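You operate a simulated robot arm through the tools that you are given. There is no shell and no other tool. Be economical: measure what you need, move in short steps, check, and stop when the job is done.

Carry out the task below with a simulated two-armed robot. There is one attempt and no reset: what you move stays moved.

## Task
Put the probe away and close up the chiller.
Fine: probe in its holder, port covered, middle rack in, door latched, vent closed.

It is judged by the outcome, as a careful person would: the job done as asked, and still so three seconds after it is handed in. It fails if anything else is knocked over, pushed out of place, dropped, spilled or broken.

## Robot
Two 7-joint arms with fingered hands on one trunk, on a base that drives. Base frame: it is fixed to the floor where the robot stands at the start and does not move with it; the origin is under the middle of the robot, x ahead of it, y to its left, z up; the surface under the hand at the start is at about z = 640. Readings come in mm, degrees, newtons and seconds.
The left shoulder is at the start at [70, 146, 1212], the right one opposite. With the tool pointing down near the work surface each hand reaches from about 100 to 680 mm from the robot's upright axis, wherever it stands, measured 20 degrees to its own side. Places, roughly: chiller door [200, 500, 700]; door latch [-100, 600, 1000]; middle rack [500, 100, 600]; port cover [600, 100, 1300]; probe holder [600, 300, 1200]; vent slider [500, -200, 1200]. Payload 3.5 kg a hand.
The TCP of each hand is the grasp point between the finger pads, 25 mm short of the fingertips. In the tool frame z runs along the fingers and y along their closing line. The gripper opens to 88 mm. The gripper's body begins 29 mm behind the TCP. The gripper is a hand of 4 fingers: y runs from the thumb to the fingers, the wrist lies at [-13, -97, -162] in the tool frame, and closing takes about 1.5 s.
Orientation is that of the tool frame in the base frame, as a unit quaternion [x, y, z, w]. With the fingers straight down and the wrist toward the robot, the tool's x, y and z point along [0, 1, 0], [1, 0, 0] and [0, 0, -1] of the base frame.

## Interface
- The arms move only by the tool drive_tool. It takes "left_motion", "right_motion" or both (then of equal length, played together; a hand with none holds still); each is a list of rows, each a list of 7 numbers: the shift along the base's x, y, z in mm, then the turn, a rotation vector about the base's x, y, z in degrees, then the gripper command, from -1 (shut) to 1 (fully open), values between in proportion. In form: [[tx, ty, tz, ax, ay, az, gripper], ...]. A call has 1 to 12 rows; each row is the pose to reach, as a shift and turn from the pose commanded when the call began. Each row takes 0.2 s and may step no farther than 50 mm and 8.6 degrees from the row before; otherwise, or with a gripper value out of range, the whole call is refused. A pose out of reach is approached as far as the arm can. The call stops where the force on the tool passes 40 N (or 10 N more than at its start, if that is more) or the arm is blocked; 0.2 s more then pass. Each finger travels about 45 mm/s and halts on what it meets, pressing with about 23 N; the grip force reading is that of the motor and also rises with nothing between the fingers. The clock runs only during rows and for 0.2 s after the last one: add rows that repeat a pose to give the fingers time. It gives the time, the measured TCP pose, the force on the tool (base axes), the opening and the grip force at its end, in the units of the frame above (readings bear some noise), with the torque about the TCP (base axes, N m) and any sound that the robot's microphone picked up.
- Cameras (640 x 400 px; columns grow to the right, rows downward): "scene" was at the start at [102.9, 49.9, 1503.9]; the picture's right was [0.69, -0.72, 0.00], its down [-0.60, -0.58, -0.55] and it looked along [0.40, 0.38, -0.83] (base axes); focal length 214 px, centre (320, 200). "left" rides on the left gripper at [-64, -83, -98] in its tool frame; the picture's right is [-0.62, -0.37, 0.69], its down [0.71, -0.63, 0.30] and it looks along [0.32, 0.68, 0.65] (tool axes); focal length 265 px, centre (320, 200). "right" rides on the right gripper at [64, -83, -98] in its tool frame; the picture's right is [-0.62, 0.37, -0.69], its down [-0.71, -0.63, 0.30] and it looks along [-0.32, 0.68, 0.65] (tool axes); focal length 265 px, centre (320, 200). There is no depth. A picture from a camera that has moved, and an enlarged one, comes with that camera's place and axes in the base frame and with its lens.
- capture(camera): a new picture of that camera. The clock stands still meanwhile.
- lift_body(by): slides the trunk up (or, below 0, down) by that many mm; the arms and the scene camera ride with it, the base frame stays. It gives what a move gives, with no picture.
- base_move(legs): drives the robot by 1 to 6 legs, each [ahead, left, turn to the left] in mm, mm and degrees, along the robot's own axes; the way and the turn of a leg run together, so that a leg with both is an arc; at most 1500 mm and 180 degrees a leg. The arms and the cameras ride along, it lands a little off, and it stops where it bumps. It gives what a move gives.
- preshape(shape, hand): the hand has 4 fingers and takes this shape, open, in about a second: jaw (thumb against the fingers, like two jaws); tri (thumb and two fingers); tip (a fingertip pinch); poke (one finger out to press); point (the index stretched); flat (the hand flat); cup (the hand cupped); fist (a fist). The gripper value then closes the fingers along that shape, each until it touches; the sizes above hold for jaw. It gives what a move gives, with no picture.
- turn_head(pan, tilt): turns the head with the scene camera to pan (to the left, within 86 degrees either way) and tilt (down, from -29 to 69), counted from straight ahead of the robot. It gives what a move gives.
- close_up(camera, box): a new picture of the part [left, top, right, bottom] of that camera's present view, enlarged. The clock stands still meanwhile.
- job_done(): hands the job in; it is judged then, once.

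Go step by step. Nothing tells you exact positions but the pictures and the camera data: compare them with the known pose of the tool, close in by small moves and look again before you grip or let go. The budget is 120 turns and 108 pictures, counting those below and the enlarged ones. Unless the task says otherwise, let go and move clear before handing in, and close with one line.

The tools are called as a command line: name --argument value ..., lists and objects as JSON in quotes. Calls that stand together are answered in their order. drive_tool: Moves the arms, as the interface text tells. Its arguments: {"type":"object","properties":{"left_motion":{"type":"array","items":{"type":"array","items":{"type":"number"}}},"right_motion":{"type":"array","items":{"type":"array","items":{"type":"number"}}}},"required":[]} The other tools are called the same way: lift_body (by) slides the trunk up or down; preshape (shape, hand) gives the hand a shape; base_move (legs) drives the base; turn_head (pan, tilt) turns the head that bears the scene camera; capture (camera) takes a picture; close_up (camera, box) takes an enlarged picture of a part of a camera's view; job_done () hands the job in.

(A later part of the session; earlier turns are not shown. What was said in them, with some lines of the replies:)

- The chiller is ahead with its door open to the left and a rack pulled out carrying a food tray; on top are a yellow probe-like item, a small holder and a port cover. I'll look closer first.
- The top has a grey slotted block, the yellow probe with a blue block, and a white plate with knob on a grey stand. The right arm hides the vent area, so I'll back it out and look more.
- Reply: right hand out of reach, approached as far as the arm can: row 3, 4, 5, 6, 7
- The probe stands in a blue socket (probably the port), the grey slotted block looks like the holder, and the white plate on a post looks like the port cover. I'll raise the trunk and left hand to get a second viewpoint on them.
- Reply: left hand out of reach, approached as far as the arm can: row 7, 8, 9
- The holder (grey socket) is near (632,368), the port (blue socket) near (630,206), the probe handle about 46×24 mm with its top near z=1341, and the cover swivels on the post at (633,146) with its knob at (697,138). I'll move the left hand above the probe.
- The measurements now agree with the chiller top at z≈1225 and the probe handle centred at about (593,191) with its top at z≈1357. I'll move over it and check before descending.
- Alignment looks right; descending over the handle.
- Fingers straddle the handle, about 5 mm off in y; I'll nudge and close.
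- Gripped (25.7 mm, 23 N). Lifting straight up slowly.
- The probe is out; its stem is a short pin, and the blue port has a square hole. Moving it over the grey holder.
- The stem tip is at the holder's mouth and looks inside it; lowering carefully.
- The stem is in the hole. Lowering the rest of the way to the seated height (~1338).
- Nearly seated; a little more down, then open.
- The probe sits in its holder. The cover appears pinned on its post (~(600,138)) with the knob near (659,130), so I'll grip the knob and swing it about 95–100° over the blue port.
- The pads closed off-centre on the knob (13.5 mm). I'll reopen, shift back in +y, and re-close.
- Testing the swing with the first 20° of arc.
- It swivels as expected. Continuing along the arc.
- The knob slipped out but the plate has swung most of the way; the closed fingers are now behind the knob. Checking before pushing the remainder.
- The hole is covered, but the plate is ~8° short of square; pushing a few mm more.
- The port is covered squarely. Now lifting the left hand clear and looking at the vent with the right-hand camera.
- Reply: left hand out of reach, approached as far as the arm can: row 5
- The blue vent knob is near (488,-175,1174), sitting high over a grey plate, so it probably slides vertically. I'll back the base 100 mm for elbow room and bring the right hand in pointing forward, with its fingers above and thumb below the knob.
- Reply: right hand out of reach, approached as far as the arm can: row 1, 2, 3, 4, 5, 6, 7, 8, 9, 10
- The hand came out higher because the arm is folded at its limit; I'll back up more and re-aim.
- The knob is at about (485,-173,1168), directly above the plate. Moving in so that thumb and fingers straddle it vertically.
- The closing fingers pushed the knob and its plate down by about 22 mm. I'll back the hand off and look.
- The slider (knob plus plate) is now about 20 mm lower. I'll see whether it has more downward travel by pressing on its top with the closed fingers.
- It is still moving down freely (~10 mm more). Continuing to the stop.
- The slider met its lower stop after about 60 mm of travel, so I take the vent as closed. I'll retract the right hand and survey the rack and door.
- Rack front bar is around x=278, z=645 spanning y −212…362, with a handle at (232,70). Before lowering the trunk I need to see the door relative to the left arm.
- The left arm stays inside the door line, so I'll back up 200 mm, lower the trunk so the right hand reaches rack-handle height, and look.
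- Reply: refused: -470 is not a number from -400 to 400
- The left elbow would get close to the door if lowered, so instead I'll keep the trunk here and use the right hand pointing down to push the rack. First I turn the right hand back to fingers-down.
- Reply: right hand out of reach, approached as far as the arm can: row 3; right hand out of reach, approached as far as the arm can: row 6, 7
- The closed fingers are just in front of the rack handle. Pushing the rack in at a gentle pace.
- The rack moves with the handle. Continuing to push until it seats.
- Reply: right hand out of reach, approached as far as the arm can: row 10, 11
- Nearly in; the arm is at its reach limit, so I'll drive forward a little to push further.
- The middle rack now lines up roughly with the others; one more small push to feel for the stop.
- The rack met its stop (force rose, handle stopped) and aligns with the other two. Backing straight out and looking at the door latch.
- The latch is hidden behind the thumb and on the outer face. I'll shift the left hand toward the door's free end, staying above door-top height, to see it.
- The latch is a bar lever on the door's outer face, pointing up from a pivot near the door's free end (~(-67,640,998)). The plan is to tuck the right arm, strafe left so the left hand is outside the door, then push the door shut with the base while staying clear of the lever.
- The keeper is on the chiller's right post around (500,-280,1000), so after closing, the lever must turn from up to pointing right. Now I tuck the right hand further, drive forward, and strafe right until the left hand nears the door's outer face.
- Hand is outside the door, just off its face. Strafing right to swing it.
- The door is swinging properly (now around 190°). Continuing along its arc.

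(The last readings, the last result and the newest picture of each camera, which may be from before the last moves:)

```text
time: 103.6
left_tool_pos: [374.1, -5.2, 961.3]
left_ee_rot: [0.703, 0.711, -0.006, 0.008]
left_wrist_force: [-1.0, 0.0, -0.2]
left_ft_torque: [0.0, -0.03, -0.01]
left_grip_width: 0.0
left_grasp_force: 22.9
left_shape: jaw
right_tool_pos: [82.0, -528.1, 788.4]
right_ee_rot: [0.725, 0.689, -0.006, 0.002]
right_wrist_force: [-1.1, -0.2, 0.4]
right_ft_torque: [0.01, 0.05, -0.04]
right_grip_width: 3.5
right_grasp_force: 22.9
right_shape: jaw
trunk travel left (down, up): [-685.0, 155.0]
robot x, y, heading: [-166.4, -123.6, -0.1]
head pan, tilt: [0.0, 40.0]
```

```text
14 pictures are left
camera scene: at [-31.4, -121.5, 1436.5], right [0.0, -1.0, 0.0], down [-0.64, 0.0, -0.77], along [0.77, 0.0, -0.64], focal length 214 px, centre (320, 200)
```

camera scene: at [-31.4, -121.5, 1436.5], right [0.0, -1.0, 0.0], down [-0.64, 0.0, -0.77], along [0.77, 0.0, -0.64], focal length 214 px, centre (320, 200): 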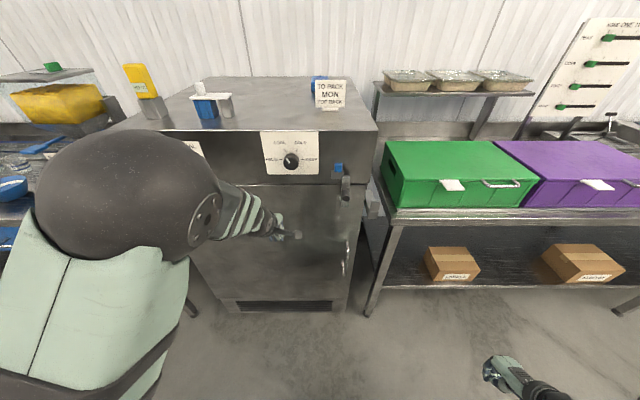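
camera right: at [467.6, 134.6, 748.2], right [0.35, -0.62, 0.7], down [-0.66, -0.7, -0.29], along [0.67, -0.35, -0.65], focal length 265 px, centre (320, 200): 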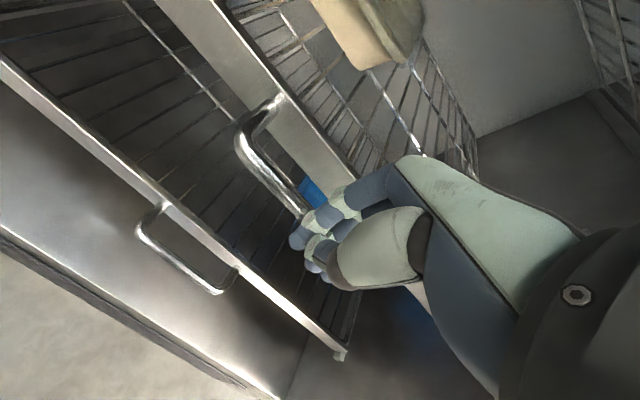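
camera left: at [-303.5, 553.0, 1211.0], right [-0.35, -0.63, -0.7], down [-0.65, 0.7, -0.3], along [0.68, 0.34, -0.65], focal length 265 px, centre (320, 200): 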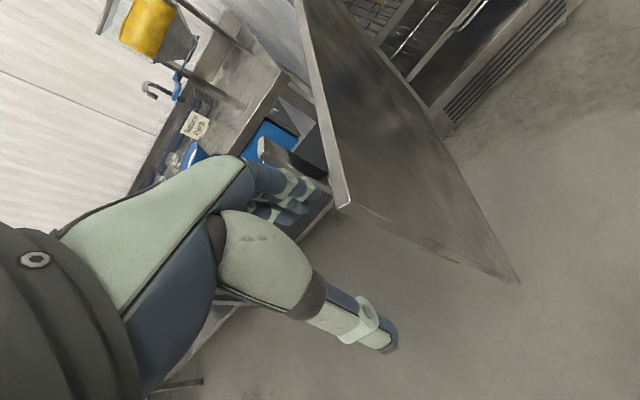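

Nearly shut; driving forward slowly to press it closed.

base_move --legs '[[65, 0, 0]]'

close_up --camera "scene" --box '[230, 130, 430, 255]'

```text
time: 104.6
left_tool_pos: [439.3, -5.1, 960.5]
left_ee_rot: [0.703, 0.711, -0.006, 0.007]
left_wrist_force: [0.4, -0.5, 0.4]
left_ft_torque: [-0.04, 0.04, 0.01]
left_grip_width: 0.3
left_grasp_force: 22.8
left_shape: jaw
right_tool_pos: [147.0, -528.1, 787.5]
right_ee_rot: [0.726, 0.688, -0.005, 0.002]
right_wrist_force: [0.3, 0.3, 0.2]
right_ft_torque: [0.0, 0.03, -0.02]
right_grip_width: 3.5
right_grasp_force: 22.9
right_shape: jaw
trunk travel left (down, up): [-685.0, 155.0]
robot x, y, heading: [-101.6, -123.2, -0.2]
head pan, tilt: [0.0, 40.0]
```

```text
3.20 times, centred on (330, 192) of scene
camera zoom: at [34.0, -122.3, 1436.6], right [0.0, -1.0, 0.0], down [-0.64, 0.0, -0.77], along [0.77, 0.0, -0.64], focal length 686 px, centre (288, 224)
```

zoom: 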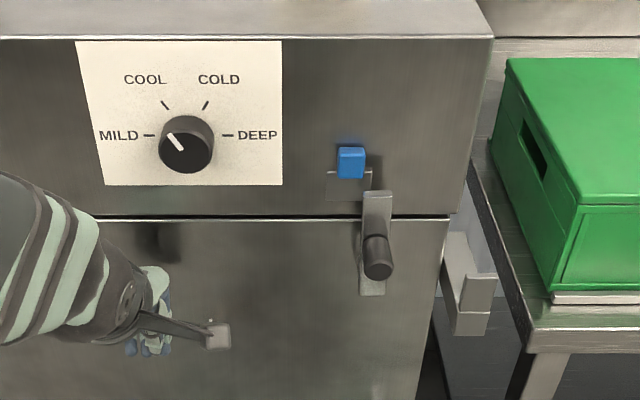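

The door is almost flush; the lever is a bar pointing up with a knob at about (425,-193,1063), pivot ~z 1022, and an open hook keeper to the right. First press the door fully home with the arm.

drive_tool --left_motion '[[5, 0, 0, 0, 0, 0, -1], [10, 0, 0, 0, 0, 0, -1], [15, 0, 0, 0, 0, 0, -1], [20, 0, 0, 0, 0, 0, -1], [25, 0, 0, 0, 0, 0, -1]]'

```text
time: 105.8
left_tool_pos: [465.0, -2.9, 960.3]
left_ee_rot: [0.703, 0.711, -0.007, 0.007]
left_wrist_force: [0.4, -0.1, -0.2]
left_ft_torque: [0.0, -0.04, 0.0]
left_grip_width: 0.0
left_grasp_force: 23.5
left_shape: jaw
right_tool_pos: [148.8, -529.1, 787.8]
right_ee_rot: [0.726, 0.688, -0.006, 0.002]
right_wrist_force: [0.5, -1.1, -0.6]
right_ft_torque: [-0.02, 0.0, 0.02]
right_grip_width: 3.6
right_grasp_force: 23.1
right_shape: jaw
trunk travel left (down, up): [-685.0, 155.0]
robot x, y, heading: [-100.3, -125.7, -0.1]
head pan, tilt: [0.0, 40.0]
```

drive_tool --left_motion '[[4, 0, 0, 0, 0, 0, -1], [8, 0, 0, 0, 0, 0, -1], [12, 0, 0, 0, 0, 0, -1], [16, 0, 0, 0, 0, 0, -1], [20, 0, 0, 0, 0, 0, -1], [24, 0, 0, 0, 0, 0, -1]]'

close_up --camera "scene" --box '[250, 150, 410, 250]'

```text
time: 106.8
left_tool_pos: [467.3, -5.9, 957.0]
left_ee_rot: [0.704, 0.71, -0.014, 0.0]
left_wrist_force: [-22.8, 0.1, 3.0]
left_ft_torque: [-0.01, -1.21, 0.24]
left_grip_width: 0.2
left_grasp_force: 23.1
left_shape: jaw
right_tool_pos: [145.1, -528.0, 789.9]
right_ee_rot: [0.724, 0.689, -0.005, 0.002]
right_wrist_force: [-0.2, 0.3, 0.0]
right_ft_torque: [0.01, -0.02, -0.01]
right_grip_width: 3.5
right_grasp_force: 23.3
right_shape: jaw
trunk travel left (down, up): [-685.0, 155.0]
robot x, y, heading: [-103.2, -122.7, -0.0]
head pan, tilt: [0.0, 40.0]
stopped in row 4 (left hand): the force on the tool passed its limit at 43 N (the readings are from after the stop); the commanded pose is now the measured one
```

```text
4.00 times, centred on (330, 200) of scene
camera zoom: at [27.6, -122.6, 1437.3], right [0.0, -1.0, 0.0], down [-0.64, 0.0, -0.77], along [0.77, 0.0, -0.64], focal length 858 px, centre (280, 200)
```

zoom: 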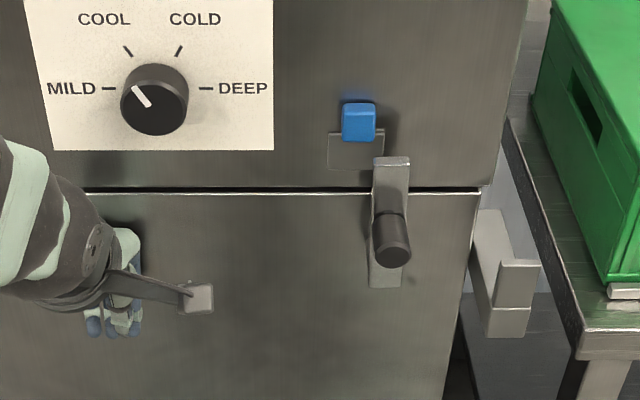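

The door hit its stop, fully closed. Now I'll back the left hand off, tilt it 30° forward, and bring its closed fingers to the left of the lever knob.

drive_tool --left_motion '[[-30, 0, 20, 0, -5, 0, -1], [-60, -10, 45, 0, -10, 0, -1], [-80, -25, 75, 0, -15, 0, -1], [-80, -40, 100, 0, -20, 0, -1], [-80, -60, 115, 0, -25, 0, -1], [-75, -80, 118, 0, -30, 0, -1], [-50, -90, 118, 0, -30, 0, -1], [-30, -100, 118, 0, -30, 0, -1], [-30, -100, 118, 0, -30, 0, -1]]'

close_up --camera "scene" --box '[250, 130, 410, 230]'

```text
time: 108.8
left_tool_pos: [446.2, -103.3, 1080.8]
left_ee_rot: [0.679, 0.688, 0.168, 0.191]
left_wrist_force: [-0.2, 0.3, -0.3]
left_ft_torque: [0.01, -0.02, 0.01]
left_grip_width: 0.0
left_grasp_force: 23.1
left_shape: jaw
right_tool_pos: [146.6, -527.8, 788.7]
right_ee_rot: [0.725, 0.689, -0.006, 0.001]
right_wrist_force: [0.2, 0.0, 0.7]
right_ft_torque: [0.03, 0.01, 0.04]
right_grip_width: 3.5
right_grasp_force: 23.2
right_shape: jaw
trunk travel left (down, up): [-685.0, 155.0]
robot x, y, heading: [-102.6, -120.8, 0.1]
head pan, tilt: [0.0, 40.0]
```

```text
4.00 times, centred on (330, 180) of scene
camera zoom: at [34.4, -122.9, 1436.4], right [0.0, -1.0, 0.0], down [-0.64, 0.0, -0.77], along [0.77, 0.0, -0.64], focal length 858 px, centre (280, 280)
```

zoom: 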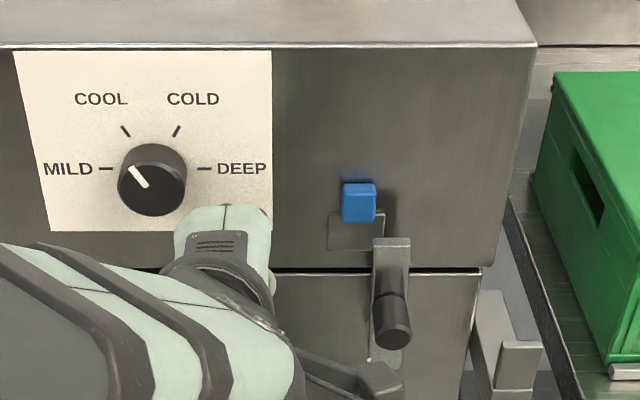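

drive_tool --left_motion '[[-5, -15, -6, 0, 0, 0, -1], [-5, -30, -6, 0, 0, 0, -1], [-5, -45, -6, 0, 0, 0, -1], [-5, -55, -6, 0, 0, 0, -1], [-5, -65, -6, 0, 0, 0, -1], [-5, -75, -6, 0, 0, 0, -1]]'

close_up --camera "scene" --box '[250, 130, 410, 230]'

```text
time: 110.2
left_tool_pos: [447.9, -171.8, 1089.2]
left_ee_rot: [0.668, 0.698, 0.155, 0.207]
left_wrist_force: [0.6, -0.1, -0.7]
left_ft_torque: [0.02, 0.0, -0.02]
left_grip_width: 0.2
left_grasp_force: 22.8
left_shape: jaw
right_tool_pos: [147.3, -527.5, 787.3]
right_ee_rot: [0.725, 0.689, -0.005, 0.001]
right_wrist_force: [0.3, 0.1, 0.0]
right_ft_torque: [0.02, 0.02, 0.02]
right_grip_width: 3.3
right_grasp_force: 22.8
right_shape: jaw
trunk travel left (down, up): [-685.0, 155.0]
robot x, y, heading: [-102.8, -125.3, 0.2]
head pan, tilt: [0.0, 40.0]
```

```text
4.00 times, centred on (330, 180) of scene
camera zoom: at [35.4, -122.9, 1436.4], right [0.0, -1.0, 0.0], down [-0.64, 0.0, -0.77], along [0.77, 0.0, -0.64], focal length 858 px, centre (280, 280)
```

zoom: 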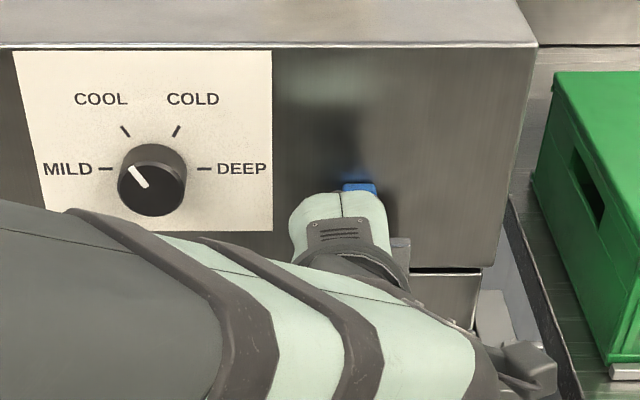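

drive_tool --left_motion '[[-5, -8, -6, 0, 0, 0, -1], [-5, -16, -6, 0, 0, 0, -1], [-5, -24, -6, 0, 0, 0, -1], [-5, -32, -6, 0, 0, 0, -1], [-5, -40, -6, 0, 0, 0, -1]]'

close_up --camera "scene" --box '[270, 140, 430, 240]'

```text
time: 111.6
left_tool_pos: [448.8, -200.4, 1097.5]
left_ee_rot: [0.655, 0.707, 0.15, 0.218]
left_wrist_force: [-3.6, -0.8, -1.2]
left_ft_torque: [0.01, 0.1, -0.03]
left_grip_width: 0.0
left_grasp_force: 22.6
left_shape: jaw
right_tool_pos: [146.9, -529.2, 788.8]
right_ee_rot: [0.725, 0.689, -0.006, 0.002]
right_wrist_force: [0.3, -0.3, 0.4]
right_ft_torque: [-0.01, 0.01, 0.01]
right_grip_width: 3.4
right_grasp_force: 22.8
right_shape: jaw
trunk travel left (down, up): [-685.0, 155.0]
robot x, y, heading: [-104.7, -119.6, -0.1]
head pan, tilt: [0.0, 40.0]
stopped in row 5 (left hand): the arm was blocked; the commanded pose is now the measured one
```

```text
4.00 times, centred on (350, 190) of scene
camera zoom: at [33.9, -122.5, 1436.4], right [0.0, -1.0, 0.0], down [-0.64, 0.0, -0.77], along [0.77, 0.0, -0.64], focal length 858 px, centre (200, 240)
```

zoom: 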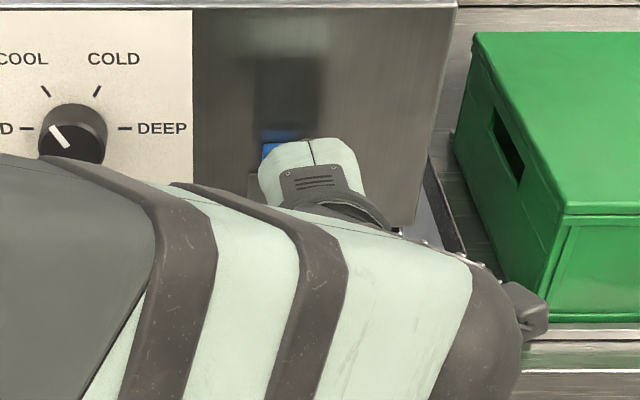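

The left arm is near its limit across the body. I'll withdraw it and check where the lever is.

drive_tool --left_motion '[[-25, 0, 5, 0, 0, 0, -1], [-60, 10, 10, 0, 0, 0, -1], [-100, 40, 10, 0, 0, 0, -1], [-120, 80, 10, 0, 0, 0, -1], [-130, 120, 10, 0, 0, 0, -1], [-140, 160, 0, 0, 0, 0, -1]]'

close_up --camera "scene" --box '[270, 140, 430, 240]'

```text
time: 113.0
left_tool_pos: [322.1, -50.2, 1105.0]
left_ee_rot: [0.656, 0.708, 0.15, 0.216]
left_wrist_force: [-0.5, 0.6, -0.6]
left_ft_torque: [0.02, 0.0, -0.02]
left_grip_width: 0.0
left_grasp_force: 22.7
left_shape: jaw
left hand out of reach, approached as far as the arm can: row 6
right_tool_pos: [149.2, -526.9, 789.0]
right_ee_rot: [0.724, 0.689, -0.008, 0.002]
right_wrist_force: [-0.4, 0.3, -0.4]
right_ft_torque: [0.0, 0.0, 0.0]
right_grip_width: 3.5
right_grasp_force: 23.1
right_shape: jaw
trunk travel left (down, up): [-685.0, 155.0]
robot x, y, heading: [-103.4, -121.2, -0.0]
head pan, tilt: [0.0, 40.0]
```

```text
4.00 times, centred on (350, 190) of scene
camera zoom: at [37.5, -119.8, 1436.1], right [0.0, -1.0, 0.0], down [-0.64, 0.0, -0.76], along [0.76, 0.0, -0.64], focal length 858 px, centre (200, 240)
```

zoom: 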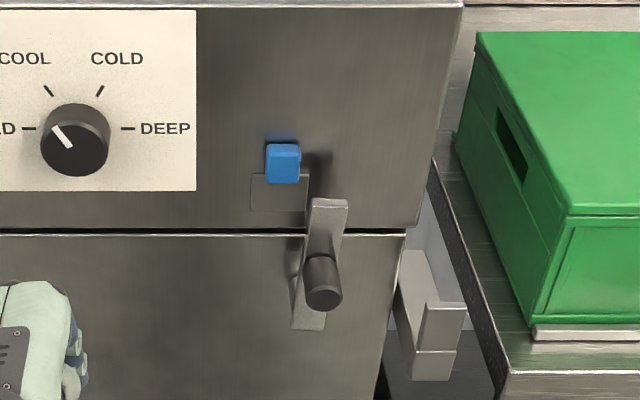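

The lever has begun turning clockwise (~10°), confirming direction. I'll strafe the base right so the left arm works in a natural range, then re-approach from the lever's left.

base_move --legs '[[0, -150, 0]]'

drive_tool --left_motion '[[0, 30, -5, 0, 0, 0, -1], [0, 60, -15, 0, 0, 0, -1], [20, 85, -25, 0, 0, 0, -1], [50, 85, -32, 0, 0, 0, -1], [80, 85, -35, 0, 0, 0, -1], [105, 85, -38, 0, 0, 0, -1], [118, 85, -40, 0, 0, 0, -1], [118, 85, -40, 0, 0, 0, -1]]'

close_up --camera "scene" --box '[200, 140, 360, 240]'

```text
time: 114.4
left_tool_pos: [320.5, -202.0, 1104.3]
left_ee_rot: [0.656, 0.707, 0.151, 0.216]
left_wrist_force: [0.0, 0.6, -0.1]
left_ft_torque: [0.0, 0.0, -0.01]
left_grip_width: 0.2
left_grasp_force: 22.7
left_shape: jaw
right_tool_pos: [147.5, -678.6, 789.3]
right_ee_rot: [0.725, 0.688, -0.007, 0.002]
right_wrist_force: [-0.1, 0.0, -0.4]
right_ft_torque: [-0.01, 0.0, 0.03]
right_grip_width: 3.4
right_grasp_force: 22.7
right_shape: jaw
trunk travel left (down, up): [-685.0, 155.0]
robot x, y, heading: [-102.1, -270.1, -0.1]
head pan, tilt: [0.0, 40.0]
```

```text
time: 116.2
left_tool_pos: [438.9, -119.5, 1064.3]
left_ee_rot: [0.656, 0.707, 0.152, 0.216]
left_wrist_force: [-1.4, -0.1, -0.2]
left_ft_torque: [-0.02, 0.02, 0.0]
left_grip_width: 0.1
left_grasp_force: 23.0
left_shape: jaw
left hand out of reach, approached as far as the arm can: row 1, 2, 3
right_tool_pos: [147.0, -679.8, 788.2]
right_ee_rot: [0.726, 0.688, -0.006, 0.0]
right_wrist_force: [0.1, 0.0, 0.5]
right_ft_torque: [-0.01, -0.01, 0.01]
right_grip_width: 3.3
right_grasp_force: 22.8
right_shape: jaw
trunk travel left (down, up): [-685.0, 155.0]
robot x, y, heading: [-102.6, -277.2, -0.2]
head pan, tilt: [0.0, 40.0]
```

```text
4.00 times, centred on (280, 190) of scene
camera zoom: at [34.7, -273.3, 1436.4], right [0.0, -1.0, 0.0], down [-0.64, 0.0, -0.77], along [0.77, 0.0, -0.64], focal length 858 px, centre (480, 240)
```

zoom: 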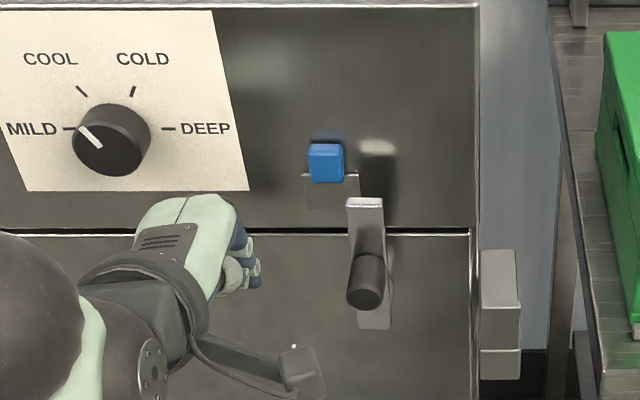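

Clear view: fingers are 56 mm left of the knob. Pushing right now.

drive_tool --left_motion '[[0, -20, 0, 0, 0, 0, -1], [0, -40, 0, 0, 0, 0, -1], [0, -55, 0, 0, 0, 0, -1], [0, -63, 2, 0, 0, 0, -1], [0, -71, 5, 0, 0, 0, -1], [0, -79, 8, 0, 0, 0, -1], [0, -87, 12, 0, 0, 0, -1], [0, -95, 15, 0, 0, 0, -1]]'

close_up --camera "scene" --box '[200, 140, 360, 240]'

```text
time: 118.0
left_tool_pos: [438.3, -214.4, 1081.0]
left_ee_rot: [0.657, 0.706, 0.153, 0.216]
left_wrist_force: [0.5, -0.2, -0.3]
left_ft_torque: [-0.01, -0.03, 0.03]
left_grip_width: 0.0
left_grasp_force: 23.3
left_shape: jaw
right_tool_pos: [147.8, -680.2, 788.1]
right_ee_rot: [0.726, 0.688, -0.006, 0.001]
right_wrist_force: [0.2, 0.5, 0.6]
right_ft_torque: [0.01, 0.01, -0.02]
right_grip_width: 3.5
right_grasp_force: 22.9
right_shape: jaw
trunk travel left (down, up): [-685.0, 155.0]
robot x, y, heading: [-98.9, -274.5, -0.2]
head pan, tilt: [0.0, 40.0]
```

```text
4.00 times, centred on (280, 190) of scene
camera zoom: at [34.6, -274.2, 1436.4], right [0.0, -1.0, 0.0], down [-0.64, 0.0, -0.77], along [0.77, 0.0, -0.64], focal length 858 px, centre (480, 240)
```

zoom: 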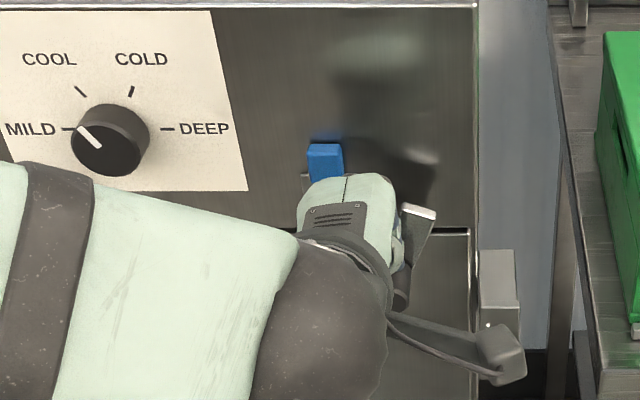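

drive_tool --left_motion '[[0, -8, 0, 0, 0, 0, -1], [0, -16, 0, 0, 0, 0, -1], [0, -24, 0, 0, 0, 0, -1], [0, -32, 0, 0, 0, 0, -1], [0, -40, 0, 0, 0, 0, -1], [0, -48, 0, 0, 0, 0, -1], [0, -56, 0, 0, 0, 0, -1]]'

close_up --camera "scene" --box '[200, 140, 360, 240]'

```text
time: 119.6
left_tool_pos: [440.6, -272.6, 1079.4]
left_ee_rot: [0.657, 0.707, 0.152, 0.214]
left_wrist_force: [0.4, -0.7, 0.1]
left_ft_torque: [0.01, -0.03, 0.02]
left_grip_width: 0.2
left_grasp_force: 22.8
left_shape: jaw
right_tool_pos: [148.5, -679.2, 788.3]
right_ee_rot: [0.725, 0.688, -0.006, 0.001]
right_wrist_force: [-0.1, 0.6, 0.0]
right_ft_torque: [-0.03, -0.01, -0.01]
right_grip_width: 3.4
right_grasp_force: 23.2
right_shape: jaw
trunk travel left (down, up): [-685.0, 155.0]
robot x, y, heading: [-103.0, -276.0, -0.0]
head pan, tilt: [0.0, 40.0]
```

```text
4.00 times, centred on (280, 190) of scene
camera zoom: at [34.7, -274.2, 1436.4], right [0.0, -1.0, 0.0], down [-0.64, 0.0, -0.77], along [0.77, 0.0, -0.64], focal length 858 px, centre (480, 240)
```

zoom: 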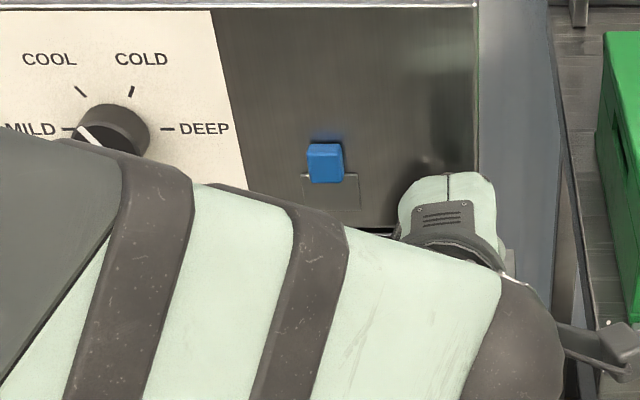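

The lever is past ~60°. Now pressing down to lay it into the keeper.

drive_tool --left_motion '[[0, 6, -6, 0, 0, 0, -1], [0, 12, -12, 0, 0, 0, -1], [0, 16, -18, 0, 0, 0, -1], [0, 18, -24, 0, 0, 0, -1], [0, 18, -30, 0, 0, 0, -1], [0, 18, -36, 0, 0, 0, -1], [0, 18, -42, 0, 0, 0, -1], [0, 18, -48, 0, 0, 0, -1], [0, 18, -54, 0, 0, 0, -1], [0, 18, -60, 0, 0, 0, -1]]'

```text
time: 121.8
left_tool_pos: [439.1, -254.1, 1020.3]
left_ee_rot: [0.657, 0.706, 0.153, 0.216]
left_wrist_force: [-0.4, -0.4, -0.6]
left_ft_torque: [0.02, 0.01, 0.0]
left_grip_width: 0.0
left_grasp_force: 22.6
left_shape: jaw
right_tool_pos: [146.7, -678.5, 789.1]
right_ee_rot: [0.726, 0.688, -0.006, 0.001]
right_wrist_force: [0.2, 0.9, 0.6]
right_ft_torque: [-0.03, -0.02, -0.01]
right_grip_width: 3.5
right_grasp_force: 23.0
right_shape: jaw
trunk travel left (down, up): [-685.0, 155.0]
robot x, y, heading: [-105.4, -275.5, -0.4]
head pan, tilt: [0.0, 40.0]
```

drive_tool --left_motion '[[0, 0, -5, 0, 0, 0, -1], [0, 0, -10, 0, 0, 0, -1], [0, 0, -15, 0, 0, 0, -1], [0, 0, -20, 0, 0, 0, -1], [0, 0, -25, 0, 0, 0, -1]]'

close_up --camera "scene" --box '[200, 150, 360, 250]'

```text
time: 123.0
left_tool_pos: [438.8, -252.6, 995.5]
left_ee_rot: [0.657, 0.707, 0.152, 0.215]
left_wrist_force: [0.5, 0.0, 0.7]
left_ft_torque: [0.02, -0.03, 0.01]
left_grip_width: 0.0
left_grasp_force: 23.1
left_shape: jaw
right_tool_pos: [147.7, -679.4, 788.7]
right_ee_rot: [0.725, 0.689, -0.006, 0.001]
right_wrist_force: [0.1, 0.7, -0.9]
right_ft_torque: [-0.02, -0.02, -0.02]
right_grip_width: 3.5
right_grasp_force: 23.3
right_shape: jaw
trunk travel left (down, up): [-685.0, 155.0]
robot x, y, heading: [-103.2, -274.5, -0.3]
head pan, tilt: [0.0, 40.0]
```

```text
4.00 times, centred on (280, 200) of scene
camera zoom: at [34.9, -273.7, 1436.4], right [0.0, -1.0, 0.0], down [-0.64, 0.0, -0.77], along [0.77, 0.0, -0.64], focal length 858 px, centre (480, 200)
```

zoom: 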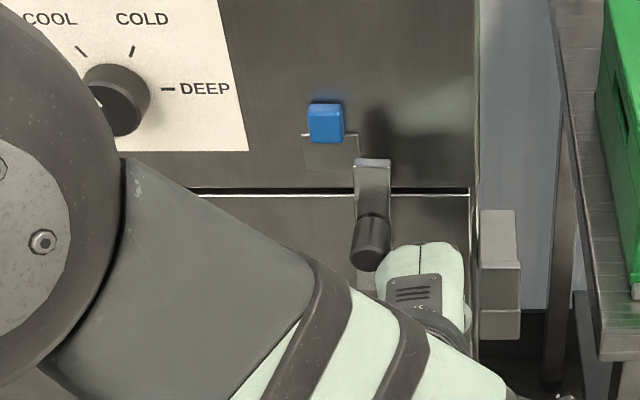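

The lever slipped back up, so pushing isn't reliable. I'll grip its knob (x 429–460, y≈-204, z≈1066) with the hand pointing forward, and carry it around the arc.

drive_tool --left_motion '[[-40, 0, 5, 0, 0, 0, -1], [-85, 0, 10, 0, -6, 0, -0.5], [-120, 5, 20, 0, -13, 0, 0], [-130, 15, 35, 0, -20, 0, 0.3], [-130, 25, 50, 0, -27, 0, 0.3], [-130, 35, 60, 0, -34, 0, 0.3], [-130, 42, 68, 0, -41, 0, 0.3], [-125, 48, 73, 0, -48, 0, 0.3], [-120, 48, 73, 0, -50, 0, 0.3], [-120, 48, 73, 0, -50, 0, 0.3]]'

```text
time: 125.2
left_tool_pos: [412.0, -197.0, 1255.9]
left_ee_rot: [0.541, 0.567, 0.388, 0.485]
left_wrist_force: [0.7, -0.6, -0.6]
left_ft_torque: [0.01, 0.04, -0.01]
left_grip_width: 57.1
left_grasp_force: 0.0
left_shape: jaw
left hand out of reach, approached as far as the arm can: row 3, 4, 5, 6, 7, 8, 9, 10
right_tool_pos: [149.9, -681.1, 786.4]
right_ee_rot: [0.725, 0.688, -0.006, 0.0]
right_wrist_force: [0.1, 0.6, 0.3]
right_ft_torque: [-0.04, 0.02, 0.03]
right_grip_width: 3.7
right_grasp_force: 23.4
right_shape: jaw
trunk travel left (down, up): [-685.0, 155.0]
robot x, y, heading: [-102.5, -269.5, -0.3]
head pan, tilt: [0.0, 40.0]
```

base_move --legs '[[-180, 0, 0]]'

drive_tool --left_motion '[[10, 0, -35, 0, 0, 0, 0.2], [25, 0, -70, 0, 0, 0, 0.2], [45, 0, -105, 0, 0, 0, 0.2], [70, -2, -140, 0, 0, 0, 0.2], [95, -4, -165, 0, 0, 0, 0.2], [120, -6, -180, 0, 0, 0, 0.2], [148, -8, -184, 0, 0, 0, 0.2], [148, -8, -184, 0, 0, 0, 0.2]]'

capture --camera "left"

```text
time: 126.7
left_tool_pos: [234.6, -191.7, 1251.3]
left_ee_rot: [0.54, 0.573, 0.387, 0.481]
left_wrist_force: [0.0, 0.2, 0.4]
left_ft_torque: [-0.01, -0.02, 0.01]
left_grip_width: 56.9
left_grasp_force: 0.2
left_shape: jaw
right_tool_pos: [-30.8, -678.5, 788.9]
right_ee_rot: [0.726, 0.688, -0.006, 0.001]
right_wrist_force: [-0.6, 0.2, 0.1]
right_ft_torque: [-0.01, -0.01, 0.02]
right_grip_width: 3.5
right_grasp_force: 23.4
right_shape: jaw
trunk travel left (down, up): [-685.0, 155.0]
robot x, y, heading: [-281.1, -273.4, -0.1]
head pan, tilt: [0.0, 40.0]
```

```text
time: 128.5
left_tool_pos: [373.8, -204.3, 1070.6]
left_ee_rot: [0.539, 0.571, 0.389, 0.481]
left_wrist_force: [0.8, -0.9, 0.5]
left_ft_torque: [-0.01, -0.04, -0.01]
left_grip_width: 52.6
left_grasp_force: 0.1
left_shape: jaw
left hand out of reach, approached as far as the arm can: row 1, 2, 3, 4, 5, 6
right_tool_pos: [-31.9, -681.3, 788.0]
right_ee_rot: [0.725, 0.689, -0.005, 0.001]
right_wrist_force: [0.7, -0.8, 0.2]
right_ft_torque: [0.01, 0.03, -0.04]
right_grip_width: 3.7
right_grasp_force: 22.9
right_shape: jaw
trunk travel left (down, up): [-685.0, 155.0]
robot x, y, heading: [-280.3, -272.0, -0.3]
head pan, tilt: [0.0, 40.0]
```

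```text
3 pictures are left
camera left: at [255.9, -270.3, 1021.4], right [0.55, -0.71, -0.44], down [0.18, 0.61, -0.77], along [0.81, 0.35, 0.46], focal length 265 px, centre (320, 200)
```

left: 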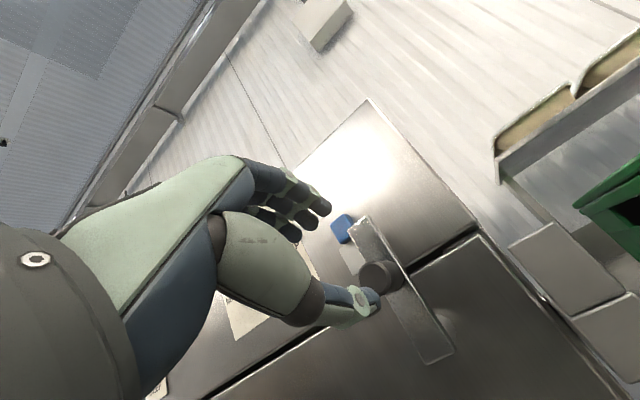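

The left camera shows the knob clearly, at about (430,-203,1047) relative to the hand, with the bar vertical. Moving forward to straddle it vertically and closing.

drive_tool --left_motion '[[0, 2, -21, 0, 0, 0, 0.2], [20, 2, -21, 0, 0, 0, 0.2], [40, 2, -21, 0, 0, 0, 0.2], [55, 2, -21, 0, 0, 0, 0.2], [55, 2, -21, 0, 0, 0, -0.2], [55, 2, -21, 0, 0, 0, -0.5], [55, 2, -21, 0, 0, 0, -1], [55, 2, -21, 0, 0, 0, -1], [55, 2, -21, 0, 0, 0, -1]]'

```text
time: 130.5
left_tool_pos: [434.5, -197.1, 1049.4]
left_ee_rot: [0.539, 0.572, 0.388, 0.481]
left_wrist_force: [-4.1, 0.6, 0.3]
left_ft_torque: [-0.02, -0.2, 0.03]
left_grip_width: 19.3
left_grasp_force: 22.8
left_shape: jaw
right_tool_pos: [-32.5, -679.6, 789.7]
right_ee_rot: [0.725, 0.689, -0.006, 0.002]
right_wrist_force: [0.0, -0.3, 0.0]
right_ft_torque: [0.0, 0.02, -0.01]
right_grip_width: 3.6
right_grasp_force: 22.9
right_shape: jaw
trunk travel left (down, up): [-685.0, 155.0]
robot x, y, heading: [-281.1, -271.1, -0.2]
head pan, tilt: [0.0, 40.0]
```

Gripped at 19 mm on the knob. Carrying it along the arc, first 60°.

drive_tool --left_motion '[[0, -6, 0, 0, 0, 0, -1], [0, -12, -2, 0, 0, 0, -1], [0, -18, -5, 0, 0, 0, -1], [0, -23, -8, 0, 0, 0, -1], [0, -28, -12, 0, 0, 0, -1], [0, -32, -17, 0, 0, 0, -1]]'

```text
time: 131.9
left_tool_pos: [434.7, -231.9, 1034.4]
left_ee_rot: [0.538, 0.569, 0.391, 0.483]
left_wrist_force: [-6.8, -5.0, 15.3]
left_ft_torque: [0.31, -0.62, -0.14]
left_grip_width: 20.3
left_grasp_force: 23.3
left_shape: jaw
right_tool_pos: [-35.3, -681.0, 789.2]
right_ee_rot: [0.726, 0.688, -0.004, 0.002]
right_wrist_force: [-1.4, 0.0, 0.3]
right_ft_torque: [0.03, 0.02, 0.01]
right_grip_width: 3.8
right_grasp_force: 22.9
right_shape: jaw
trunk travel left (down, up): [-685.0, 155.0]
robot x, y, heading: [-278.3, -270.5, -0.2]
head pan, tilt: [0.0, 40.0]
```

Upward reaction suggests a larger radius (~50 mm); adjusting the path accordingly.

drive_tool --left_motion '[[0, -4, 1, 0, 0, 0, -1], [0, -7, 0, 0, 0, 0, -1], [0, -10, -4, 0, 0, 0, -1], [0, -13, -9, 0, 0, 0, -1], [0, -15, -14, 0, 0, 0, -1], [0, -16, -20, 0, 0, 0, -1]]'

```text
time: 133.3
left_tool_pos: [434.4, -249.7, 1012.6]
left_ee_rot: [0.541, 0.569, 0.388, 0.483]
left_wrist_force: [-0.1, -15.2, 13.9]
left_ft_torque: [0.51, -0.62, -0.51]
left_grip_width: 18.2
left_grasp_force: 23.3
left_shape: jaw
right_tool_pos: [-32.1, -682.1, 787.7]
right_ee_rot: [0.725, 0.688, -0.004, 0.001]
right_wrist_force: [0.1, -0.2, -0.3]
right_ft_torque: [0.02, 0.0, 0.02]
right_grip_width: 3.4
right_grasp_force: 23.0
right_shape: jaw
trunk travel left (down, up): [-685.0, 155.0]
robot x, y, heading: [-283.6, -270.9, -0.2]
head pan, tilt: [0.0, 40.0]
```

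Force shows the radius is nearer 60 mm (pivot at the bar's lower end, z≈988, matching the keeper height). Continuing to horizontal.

drive_tool --left_motion '[[0, -4, 1, 0, 0, 0, -1], [0, -7, -3, 0, 0, 0, -1], [0, -8, -8, 0, 0, 0, -1], [0, -9, -13, 0, 0, 0, -1], [0, -9, -18, 0, 0, 0, -1], [0, -9, -23, 0, 0, 0, -1]]'

```text
time: 134.7
left_tool_pos: [433.2, -254.8, 993.7]
left_ee_rot: [0.538, 0.57, 0.391, 0.483]
left_wrist_force: [-1.5, -8.6, 17.3]
left_ft_torque: [0.46, -0.84, -0.41]
left_grip_width: 18.3
left_grasp_force: 23.2
left_shape: jaw
right_tool_pos: [-33.1, -680.1, 788.8]
right_ee_rot: [0.725, 0.689, -0.006, 0.002]
right_wrist_force: [-0.6, 0.4, -0.3]
right_ft_torque: [0.04, 0.03, -0.01]
right_grip_width: 3.6
right_grasp_force: 23.0
right_shape: jaw
trunk travel left (down, up): [-685.0, 155.0]
robot x, y, heading: [-280.8, -273.8, -0.4]
head pan, tilt: [0.0, 40.0]
```

drive_tool --left_motion '[[0, -1, -4, 0, 0, 0, -1], [0, -1, -8, 0, 0, 0, -1], [0, -1, -12, 0, 0, 0, -1], [0, -1, -15, 0, 0, 0, -1]]'

capture --camera "left"

```text
time: 135.7
left_tool_pos: [431.2, -257.5, 981.7]
left_ee_rot: [0.536, 0.567, 0.394, 0.487]
left_wrist_force: [-8.9, -11.0, 28.9]
left_ft_torque: [0.4, -1.17, -0.05]
left_grip_width: 26.3
left_grasp_force: 22.8
left_shape: jaw
right_tool_pos: [-36.3, -680.2, 790.1]
right_ee_rot: [0.725, 0.689, -0.002, 0.002]
right_wrist_force: [0.0, -0.2, -0.1]
right_ft_torque: [0.02, 0.0, 0.0]
right_grip_width: 3.6
right_grasp_force: 22.9
right_shape: jaw
trunk travel left (down, up): [-685.0, 155.0]
robot x, y, heading: [-281.8, -270.0, -0.1]
head pan, tilt: [0.0, 40.0]
```

```text
2 pictures are left
camera left: at [312.9, -324.0, 930.6], right [0.56, -0.71, -0.43], down [0.19, 0.61, -0.77], along [0.81, 0.35, 0.48], focal length 265 px, centre (320, 200)
```

left: 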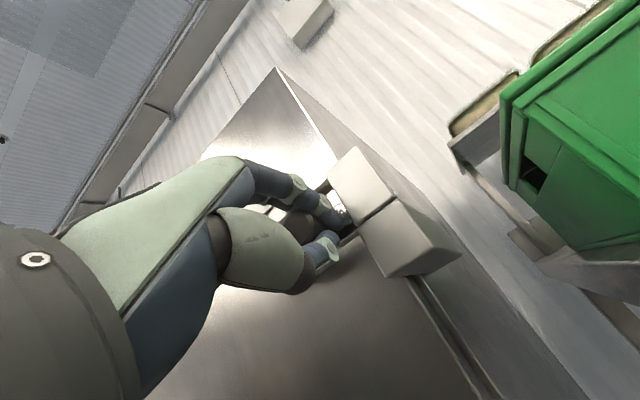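

Upward reaction of 29 N: the lever is at its stop, lying into the keeper. Releasing and backing out to check.

drive_tool --left_motion '[[0, 0, 5, 0, 0, 0, -0.5], [0, 0, 8, 0, 0, 0, 0], [0, 0, 8, 0, 0, 0, 0.4], [0, 0, 8, 0, 0, 0, 0.5], [-20, 0, 8, 0, 0, 0, 0.5], [-50, 0, 8, 0, 0, 0, 0.5], [-80, 0, 8, 0, 0, 0, 0.5]]'

base_move --legs '[[-200, 0, 0]]'

turn_head --pan 5 --tilt 30

close_up --camera "scene" --box '[160, 60, 400, 260]'

```text
time: 137.3
left_tool_pos: [356.0, -256.8, 979.7]
left_ee_rot: [0.54, 0.571, 0.388, 0.481]
left_wrist_force: [1.4, 0.0, 0.1]
left_ft_torque: [0.04, 0.02, 0.0]
left_grip_width: 65.8
left_grasp_force: 0.1
left_shape: jaw
right_tool_pos: [-30.2, -679.8, 789.3]
right_ee_rot: [0.726, 0.688, -0.005, 0.001]
right_wrist_force: [0.4, 0.3, -0.2]
right_ft_torque: [0.02, -0.01, 0.01]
right_grip_width: 3.4
right_grasp_force: 22.7
right_shape: jaw
trunk travel left (down, up): [-685.0, 155.0]
robot x, y, heading: [-279.8, -272.8, -0.1]
head pan, tilt: [0.0, 40.0]
```

```text
time: 138.8
left_tool_pos: [159.7, -253.9, 979.2]
left_ee_rot: [0.539, 0.572, 0.388, 0.481]
left_wrist_force: [0.5, -0.6, 0.2]
left_ft_torque: [-0.05, 0.0, -0.04]
left_grip_width: 65.9
left_grasp_force: 0.1
left_shape: jaw
right_tool_pos: [-225.7, -677.3, 788.7]
right_ee_rot: [0.724, 0.69, -0.006, 0.001]
right_wrist_force: [0.3, 0.3, 0.0]
right_ft_torque: [-0.01, 0.02, -0.01]
right_grip_width: 3.7
right_grasp_force: 22.3
right_shape: jaw
trunk travel left (down, up): [-685.0, 155.0]
robot x, y, heading: [-477.1, -270.0, -0.3]
head pan, tilt: [0.0, 40.0]
```

```text
time: 139.6
left_tool_pos: [157.2, -254.6, 979.2]
left_ee_rot: [0.539, 0.573, 0.389, 0.48]
left_wrist_force: [-0.3, 0.3, -0.2]
left_ft_torque: [0.01, 0.05, 0.0]
left_grip_width: 66.1
left_grasp_force: 0.1
left_shape: jaw
right_tool_pos: [-227.7, -676.7, 788.7]
right_ee_rot: [0.724, 0.69, -0.005, 0.002]
right_wrist_force: [-0.2, 0.1, -0.7]
right_ft_torque: [0.03, 0.03, 0.01]
right_grip_width: 3.5
right_grasp_force: 22.8
right_shape: jaw
trunk travel left (down, up): [-685.0, 155.0]
robot x, y, heading: [-477.4, -274.6, 0.3]
head pan, tilt: [5.0, 30.0]
```

```text
2.00 times, centred on (280, 160) of scene
camera zoom: at [-335.2, -264.4, 1451.7], right [0.09, -1.0, 0.0], down [-0.5, -0.04, -0.87], along [0.86, 0.07, -0.5], focal length 429 px, centre (400, 280)
```

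zoom: 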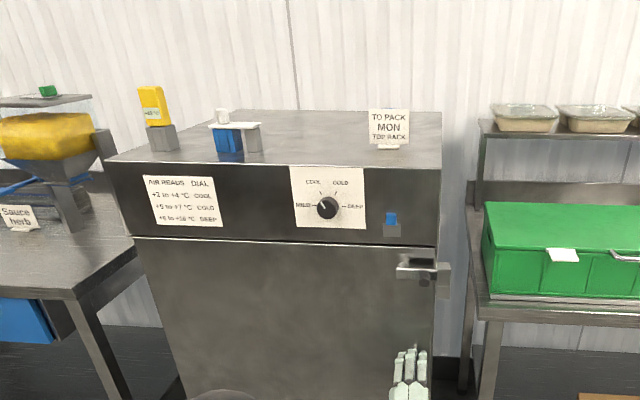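

The picture shows the probe in its holder, the port covered, the door shut with its lever in the keeper, and the vent slider at its lower stop. Both hands are clear, so I'm handing in.

job_done

```text
The job is handed in.
```

I've handed the job in. The probe is in its grey holder, the cover is over the port, the middle rack is pushed in to its stop, and the door is shut with its latch lever in the keeper. The vent slider is at its lower stop; nothing marks which end is closed, so I took the end away from where it started.
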